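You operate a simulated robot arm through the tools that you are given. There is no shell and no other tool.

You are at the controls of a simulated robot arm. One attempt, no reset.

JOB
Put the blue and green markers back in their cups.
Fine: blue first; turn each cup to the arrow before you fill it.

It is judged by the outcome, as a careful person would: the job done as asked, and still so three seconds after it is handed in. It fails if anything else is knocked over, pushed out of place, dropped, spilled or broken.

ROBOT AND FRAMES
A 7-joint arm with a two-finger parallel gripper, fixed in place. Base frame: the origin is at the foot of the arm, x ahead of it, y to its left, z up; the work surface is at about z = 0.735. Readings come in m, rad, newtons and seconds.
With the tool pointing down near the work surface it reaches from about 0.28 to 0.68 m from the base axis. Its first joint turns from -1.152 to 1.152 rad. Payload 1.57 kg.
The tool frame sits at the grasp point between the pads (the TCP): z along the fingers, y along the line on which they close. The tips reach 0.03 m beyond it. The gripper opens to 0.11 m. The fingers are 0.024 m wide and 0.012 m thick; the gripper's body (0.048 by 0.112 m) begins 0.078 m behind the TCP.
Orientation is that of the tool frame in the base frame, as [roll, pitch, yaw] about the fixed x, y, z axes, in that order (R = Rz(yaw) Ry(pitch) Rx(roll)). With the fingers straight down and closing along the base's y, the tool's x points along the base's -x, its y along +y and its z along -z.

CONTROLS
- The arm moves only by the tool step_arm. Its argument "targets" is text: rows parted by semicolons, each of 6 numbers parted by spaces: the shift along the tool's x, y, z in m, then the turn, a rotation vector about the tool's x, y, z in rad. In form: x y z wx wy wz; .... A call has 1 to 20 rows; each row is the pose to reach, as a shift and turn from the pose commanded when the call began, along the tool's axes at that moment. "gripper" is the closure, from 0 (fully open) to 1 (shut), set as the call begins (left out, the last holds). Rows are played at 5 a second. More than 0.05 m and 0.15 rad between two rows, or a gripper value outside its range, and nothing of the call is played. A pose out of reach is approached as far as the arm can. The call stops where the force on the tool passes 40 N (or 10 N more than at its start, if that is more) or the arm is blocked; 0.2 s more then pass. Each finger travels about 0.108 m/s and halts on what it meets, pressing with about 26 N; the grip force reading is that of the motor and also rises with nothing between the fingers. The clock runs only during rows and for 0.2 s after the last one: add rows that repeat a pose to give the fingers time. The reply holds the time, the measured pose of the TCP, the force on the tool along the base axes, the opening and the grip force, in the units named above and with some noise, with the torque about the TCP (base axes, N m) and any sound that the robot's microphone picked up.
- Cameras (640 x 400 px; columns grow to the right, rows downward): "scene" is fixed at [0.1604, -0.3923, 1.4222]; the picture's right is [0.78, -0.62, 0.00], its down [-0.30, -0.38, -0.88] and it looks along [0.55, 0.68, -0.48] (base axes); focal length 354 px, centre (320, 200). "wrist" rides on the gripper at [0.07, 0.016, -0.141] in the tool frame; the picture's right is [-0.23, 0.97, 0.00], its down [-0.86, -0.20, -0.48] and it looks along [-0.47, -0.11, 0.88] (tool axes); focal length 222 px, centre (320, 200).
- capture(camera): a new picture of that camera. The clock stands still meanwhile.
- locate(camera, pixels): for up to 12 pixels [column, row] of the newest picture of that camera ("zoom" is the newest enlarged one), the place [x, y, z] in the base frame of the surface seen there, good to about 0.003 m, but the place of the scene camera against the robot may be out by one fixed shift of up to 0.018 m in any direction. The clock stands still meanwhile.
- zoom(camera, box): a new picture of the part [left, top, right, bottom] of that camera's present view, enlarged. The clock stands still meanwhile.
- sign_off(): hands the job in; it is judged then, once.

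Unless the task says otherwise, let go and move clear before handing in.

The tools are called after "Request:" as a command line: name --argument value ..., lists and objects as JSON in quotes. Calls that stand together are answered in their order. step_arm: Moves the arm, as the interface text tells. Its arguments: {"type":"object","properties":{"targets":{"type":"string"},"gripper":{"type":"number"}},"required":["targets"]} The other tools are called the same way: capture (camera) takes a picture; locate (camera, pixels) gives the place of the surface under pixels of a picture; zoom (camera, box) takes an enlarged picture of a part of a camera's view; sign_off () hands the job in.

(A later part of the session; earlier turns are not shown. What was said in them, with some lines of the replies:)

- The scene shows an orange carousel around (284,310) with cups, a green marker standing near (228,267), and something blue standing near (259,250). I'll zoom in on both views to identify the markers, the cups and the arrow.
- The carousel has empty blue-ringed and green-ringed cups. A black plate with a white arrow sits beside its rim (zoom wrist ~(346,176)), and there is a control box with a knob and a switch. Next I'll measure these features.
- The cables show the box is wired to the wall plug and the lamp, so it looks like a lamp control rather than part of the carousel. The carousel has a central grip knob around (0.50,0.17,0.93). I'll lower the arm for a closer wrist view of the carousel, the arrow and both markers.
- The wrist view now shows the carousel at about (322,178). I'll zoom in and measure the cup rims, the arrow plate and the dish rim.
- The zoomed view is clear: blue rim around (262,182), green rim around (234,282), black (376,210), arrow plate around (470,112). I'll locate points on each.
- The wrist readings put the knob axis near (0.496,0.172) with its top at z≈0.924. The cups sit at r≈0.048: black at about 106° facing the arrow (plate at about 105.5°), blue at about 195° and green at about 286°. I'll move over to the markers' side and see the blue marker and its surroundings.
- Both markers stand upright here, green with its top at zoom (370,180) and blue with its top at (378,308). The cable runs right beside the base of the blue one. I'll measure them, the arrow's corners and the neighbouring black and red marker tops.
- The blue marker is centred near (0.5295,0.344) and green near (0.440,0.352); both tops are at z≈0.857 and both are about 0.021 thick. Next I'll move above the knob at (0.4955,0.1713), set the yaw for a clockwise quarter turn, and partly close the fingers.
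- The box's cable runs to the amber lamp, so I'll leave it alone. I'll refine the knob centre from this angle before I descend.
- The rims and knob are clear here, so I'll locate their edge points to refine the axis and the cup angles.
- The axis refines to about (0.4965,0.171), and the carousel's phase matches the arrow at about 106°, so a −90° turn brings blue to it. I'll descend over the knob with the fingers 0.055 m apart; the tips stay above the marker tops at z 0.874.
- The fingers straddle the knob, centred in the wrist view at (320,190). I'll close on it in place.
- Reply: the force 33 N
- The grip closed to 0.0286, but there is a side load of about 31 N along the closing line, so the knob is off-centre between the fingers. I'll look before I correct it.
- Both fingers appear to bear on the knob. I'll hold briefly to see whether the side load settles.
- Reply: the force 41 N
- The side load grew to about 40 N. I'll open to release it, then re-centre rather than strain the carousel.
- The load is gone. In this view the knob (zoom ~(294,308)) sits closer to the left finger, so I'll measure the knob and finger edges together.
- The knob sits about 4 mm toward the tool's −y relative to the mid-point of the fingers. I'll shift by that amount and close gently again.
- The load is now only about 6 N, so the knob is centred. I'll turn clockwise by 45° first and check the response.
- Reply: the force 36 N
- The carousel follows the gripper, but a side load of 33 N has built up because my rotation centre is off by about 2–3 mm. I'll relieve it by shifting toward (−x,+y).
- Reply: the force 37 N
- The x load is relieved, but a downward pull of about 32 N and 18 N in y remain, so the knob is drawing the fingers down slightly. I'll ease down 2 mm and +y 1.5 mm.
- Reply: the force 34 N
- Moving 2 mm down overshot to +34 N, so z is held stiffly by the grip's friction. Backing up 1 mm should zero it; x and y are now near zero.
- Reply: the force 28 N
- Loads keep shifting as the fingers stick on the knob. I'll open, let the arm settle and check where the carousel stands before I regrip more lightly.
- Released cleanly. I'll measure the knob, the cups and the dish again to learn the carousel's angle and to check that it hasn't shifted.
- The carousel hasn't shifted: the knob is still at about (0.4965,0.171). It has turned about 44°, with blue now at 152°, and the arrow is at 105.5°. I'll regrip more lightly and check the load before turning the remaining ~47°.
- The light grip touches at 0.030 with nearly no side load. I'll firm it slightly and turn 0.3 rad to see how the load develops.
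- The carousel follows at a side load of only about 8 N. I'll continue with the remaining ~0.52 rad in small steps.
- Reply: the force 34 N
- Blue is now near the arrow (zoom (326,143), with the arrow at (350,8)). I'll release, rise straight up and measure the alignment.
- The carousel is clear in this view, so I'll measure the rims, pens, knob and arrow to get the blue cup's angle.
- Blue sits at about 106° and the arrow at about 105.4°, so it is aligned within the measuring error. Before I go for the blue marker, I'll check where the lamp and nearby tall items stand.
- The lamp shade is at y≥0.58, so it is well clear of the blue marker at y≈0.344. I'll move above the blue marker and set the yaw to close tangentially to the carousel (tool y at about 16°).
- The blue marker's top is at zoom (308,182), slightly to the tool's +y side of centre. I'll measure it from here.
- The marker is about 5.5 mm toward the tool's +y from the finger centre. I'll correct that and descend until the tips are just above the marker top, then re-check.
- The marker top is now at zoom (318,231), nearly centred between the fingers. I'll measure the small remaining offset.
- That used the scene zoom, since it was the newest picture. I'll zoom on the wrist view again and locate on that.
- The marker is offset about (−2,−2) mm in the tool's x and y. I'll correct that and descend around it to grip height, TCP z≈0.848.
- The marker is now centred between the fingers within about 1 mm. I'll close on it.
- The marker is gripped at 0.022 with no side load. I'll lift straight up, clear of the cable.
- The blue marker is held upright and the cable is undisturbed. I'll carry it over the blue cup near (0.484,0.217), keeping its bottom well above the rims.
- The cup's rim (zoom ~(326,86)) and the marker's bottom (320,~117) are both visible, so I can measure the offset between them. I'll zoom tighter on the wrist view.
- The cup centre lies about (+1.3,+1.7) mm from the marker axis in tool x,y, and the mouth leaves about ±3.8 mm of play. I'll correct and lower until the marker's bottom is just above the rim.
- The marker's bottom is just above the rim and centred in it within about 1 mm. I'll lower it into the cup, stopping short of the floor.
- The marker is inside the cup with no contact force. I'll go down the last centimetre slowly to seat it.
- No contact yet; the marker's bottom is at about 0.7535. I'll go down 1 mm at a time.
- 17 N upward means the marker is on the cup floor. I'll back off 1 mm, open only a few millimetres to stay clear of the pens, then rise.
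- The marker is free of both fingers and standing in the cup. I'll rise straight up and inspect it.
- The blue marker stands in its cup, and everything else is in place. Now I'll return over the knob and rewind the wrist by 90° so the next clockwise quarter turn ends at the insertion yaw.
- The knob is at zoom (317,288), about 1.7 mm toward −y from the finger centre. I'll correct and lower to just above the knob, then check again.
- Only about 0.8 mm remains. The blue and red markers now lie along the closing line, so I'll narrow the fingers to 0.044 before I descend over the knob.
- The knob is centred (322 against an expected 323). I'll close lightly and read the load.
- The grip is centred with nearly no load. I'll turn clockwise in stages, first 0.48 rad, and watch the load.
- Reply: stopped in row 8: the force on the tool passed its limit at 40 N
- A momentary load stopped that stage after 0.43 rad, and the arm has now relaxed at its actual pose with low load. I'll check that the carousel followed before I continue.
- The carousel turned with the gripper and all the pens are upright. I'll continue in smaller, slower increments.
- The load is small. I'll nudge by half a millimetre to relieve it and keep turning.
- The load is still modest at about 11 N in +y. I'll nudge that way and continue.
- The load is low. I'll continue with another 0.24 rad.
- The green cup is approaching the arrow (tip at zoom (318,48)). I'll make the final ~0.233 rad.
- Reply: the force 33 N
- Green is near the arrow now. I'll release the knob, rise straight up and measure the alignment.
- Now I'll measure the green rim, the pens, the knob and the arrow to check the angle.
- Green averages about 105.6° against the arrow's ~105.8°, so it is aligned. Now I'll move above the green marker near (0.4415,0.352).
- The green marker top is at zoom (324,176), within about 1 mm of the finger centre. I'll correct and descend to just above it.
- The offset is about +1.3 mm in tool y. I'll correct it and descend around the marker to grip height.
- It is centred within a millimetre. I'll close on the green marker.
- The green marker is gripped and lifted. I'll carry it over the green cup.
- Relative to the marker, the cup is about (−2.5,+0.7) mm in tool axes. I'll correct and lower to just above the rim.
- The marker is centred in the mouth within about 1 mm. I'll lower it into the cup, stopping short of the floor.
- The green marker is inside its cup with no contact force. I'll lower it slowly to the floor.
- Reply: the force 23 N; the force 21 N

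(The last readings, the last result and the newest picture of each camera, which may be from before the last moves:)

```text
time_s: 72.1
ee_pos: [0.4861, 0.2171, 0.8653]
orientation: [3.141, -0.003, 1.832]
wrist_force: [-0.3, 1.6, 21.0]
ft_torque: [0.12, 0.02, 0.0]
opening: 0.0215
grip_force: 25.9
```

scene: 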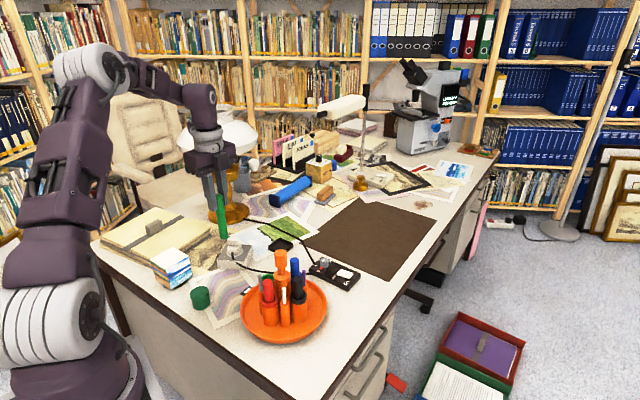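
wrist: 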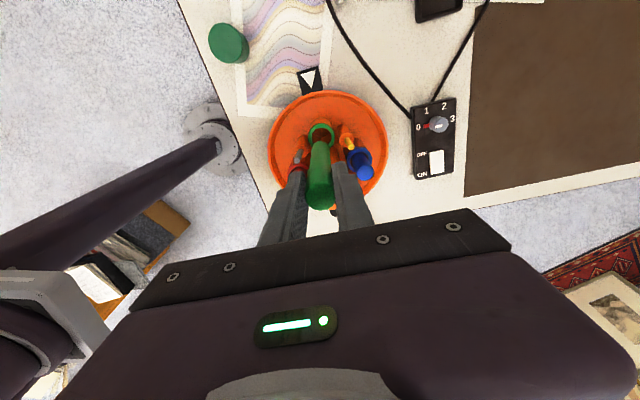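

21 N upward means the marker is resting on the cup floor. I'll back off slightly, open a few millimetres and rise.

Request:
step_arm --targets "0 0 -0.001 0 0 0; 0 0 -0.001 0 0 0" --gripper 0.92

Request:
step_arm --targets "0 0 0 0 0 0; 0 0 0 0 0 0; 0 0 0 0 0 0" --gripper 0.735

Request:
zoom --camera "wrist" --box '[250, 100, 390, 220]'

```text
time_s: 72.7
ee_pos: [0.4849, 0.2151, 0.8662]
orientation: [-3.139, 0.001, 1.833]
wrist_force: [0.7, 0.2, 0.1]
ft_torque: [0.03, 0.01, 0.0]
opening: 0.0214
grip_force: 26.0
```

```text
time_s: 73.5
ee_pos: [0.4846, 0.2166, 0.8658]
orientation: [3.141, -0.002, 1.832]
wrist_force: [0.1, 0.0, 0.1]
ft_torque: [-0.01, -0.02, 0.0]
opening: 0.0292
grip_force: 0.0
```

```text
3.33 times, centred on (320, 160) of wrist
```

zoom: 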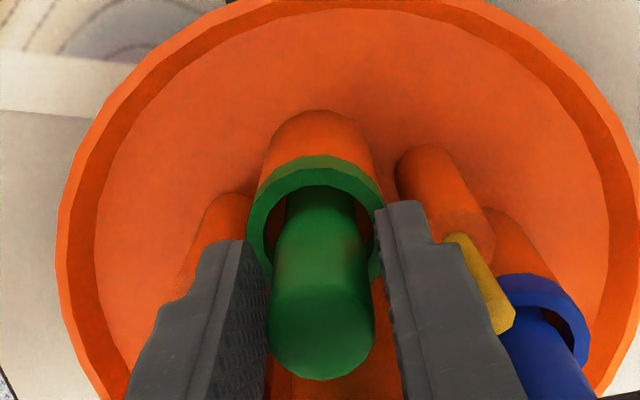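

The green marker is free between the fingers and seated. I'll rise straight up, then move clear.

Request:
step_arm --targets "0 0 -0.01 0 0 0; 0 0 -0.03 0 0 0; 0 0 -0.055 0 0 0; 0 0 -0.09 0 0 0; 0 0 -0.13 0 0 0; 0 0 -0.17 0 0 0; 0 0 -0.2 0 0 0; 0 0 -0.2 0 0 0" --gripper 0.735

Request:
capture --camera "scene"

Request:
zoom --camera "scene" --box '[180, 210, 370, 345]'

Request:
zoom --camera "wrist" --box '[230, 40, 410, 200]'

```text
time_s: 75.3
ee_pos: [0.4877, 0.2191, 1.0662]
orientation: [-3.141, -0.001, 1.834]
wrist_force: [-0.1, 0.5, 0.2]
ft_torque: [-0.02, 0.01, 0.0]
opening: 0.0292
grip_force: 0.0
```

```text
taken
```

scene: 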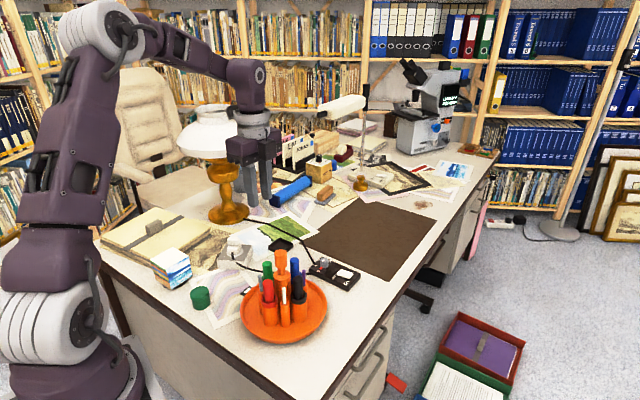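

```text
2.96 times, centred on (275, 278) of scene
```

zoom: 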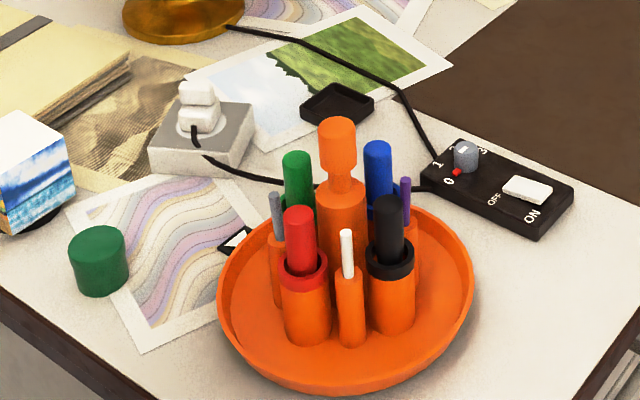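

```text
2.50 times, centred on (320, 120) of wrist
```

zoom: 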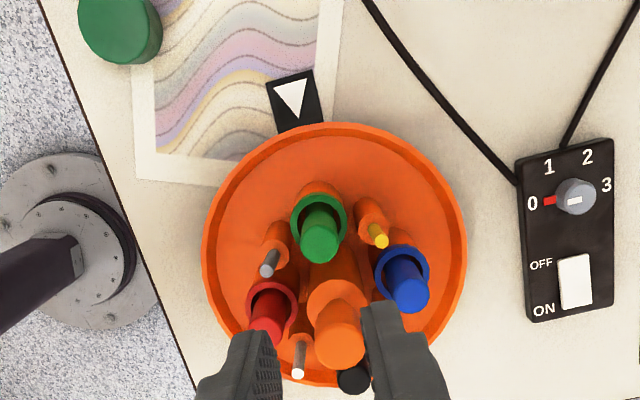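

Both markers stand in their matching cups, the control box still reads 0, and everything else looks undisturbed. I'll verify the seating heights and raise the arm further clear.

Request:
locate --camera "zoom" --pixels '[[320, 245], [411, 296], [265, 330], [350, 378], [318, 195], [293, 110], [283, 88], [302, 84], [340, 345], [376, 240], [268, 270], [298, 372]]'

Request:
step_arm --targets "0 0 -0.02 0 0 0; 0 0 -0.045 0 0 0; 0 0 -0.07 0 0 0; 0 0 -0.09 0 0 0; 0 0 -0.1 0 0 0; 0 0 -0.1 0 0 0" --gripper 0.5

Request:
zoom --camera "scene" --box '[180, 210, 370, 345]'

```text
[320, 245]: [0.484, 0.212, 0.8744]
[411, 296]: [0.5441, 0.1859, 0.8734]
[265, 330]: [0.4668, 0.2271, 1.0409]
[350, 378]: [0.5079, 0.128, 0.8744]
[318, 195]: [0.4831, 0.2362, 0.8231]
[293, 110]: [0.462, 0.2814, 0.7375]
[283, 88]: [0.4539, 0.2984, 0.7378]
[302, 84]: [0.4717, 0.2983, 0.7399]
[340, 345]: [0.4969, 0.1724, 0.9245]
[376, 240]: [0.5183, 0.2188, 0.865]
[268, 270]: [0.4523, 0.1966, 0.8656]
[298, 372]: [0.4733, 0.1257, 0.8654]
```

```text
time_s: 76.7
ee_pos: [0.4868, 0.2168, 1.1651]
orientation: [-3.141, -0.002, 1.832]
wrist_force: [-0.7, -0.5, 0.2]
ft_torque: [0.03, 0.04, 0.04]
opening: 0.055
grip_force: 0.1
```

```text
2.96 times, centred on (275, 278) of scene
```

zoom: 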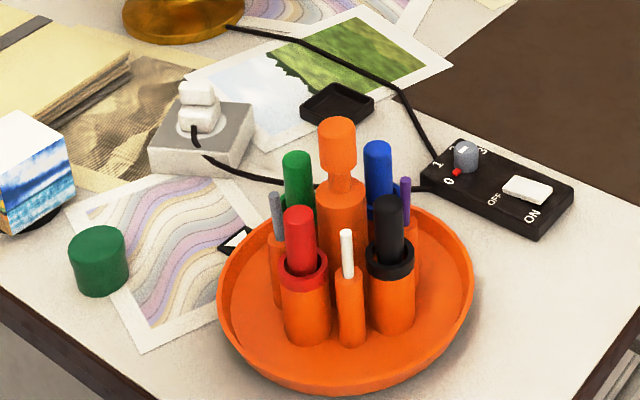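

The green and blue tops are at z≈0.874, level with the black one, so both are fully seated in their own cups. The green cup faces the arrow, nothing else has moved and the arm is clear, so I'm handing in.

Request:
sign_off

```text
The job is handed in.
```

Both markers are back in their own cups, and the job is handed in. I did blue first, and turned each cup to the arrow before filling it.

- **Alignment:** each cup measured within about 1° of the arrow when I filled it. The green cup is the one facing it now.
- **Seating:** both marker tops sit at about z = 0.874, level with the black marker, so they are on the cup floors.
- **Surroundings:** in the last pictures the pens, the other markers, the cable and the control box were all where they started.
- **Force on the carousel:** while turning it I reached the 40 N force limit on the knob twice. The first time I let go and re-centred, and the second time the arm stopped on its own. The carousel did not shift, as far as I could measure.

The arm is raised clear of the carousel with its fingers open.
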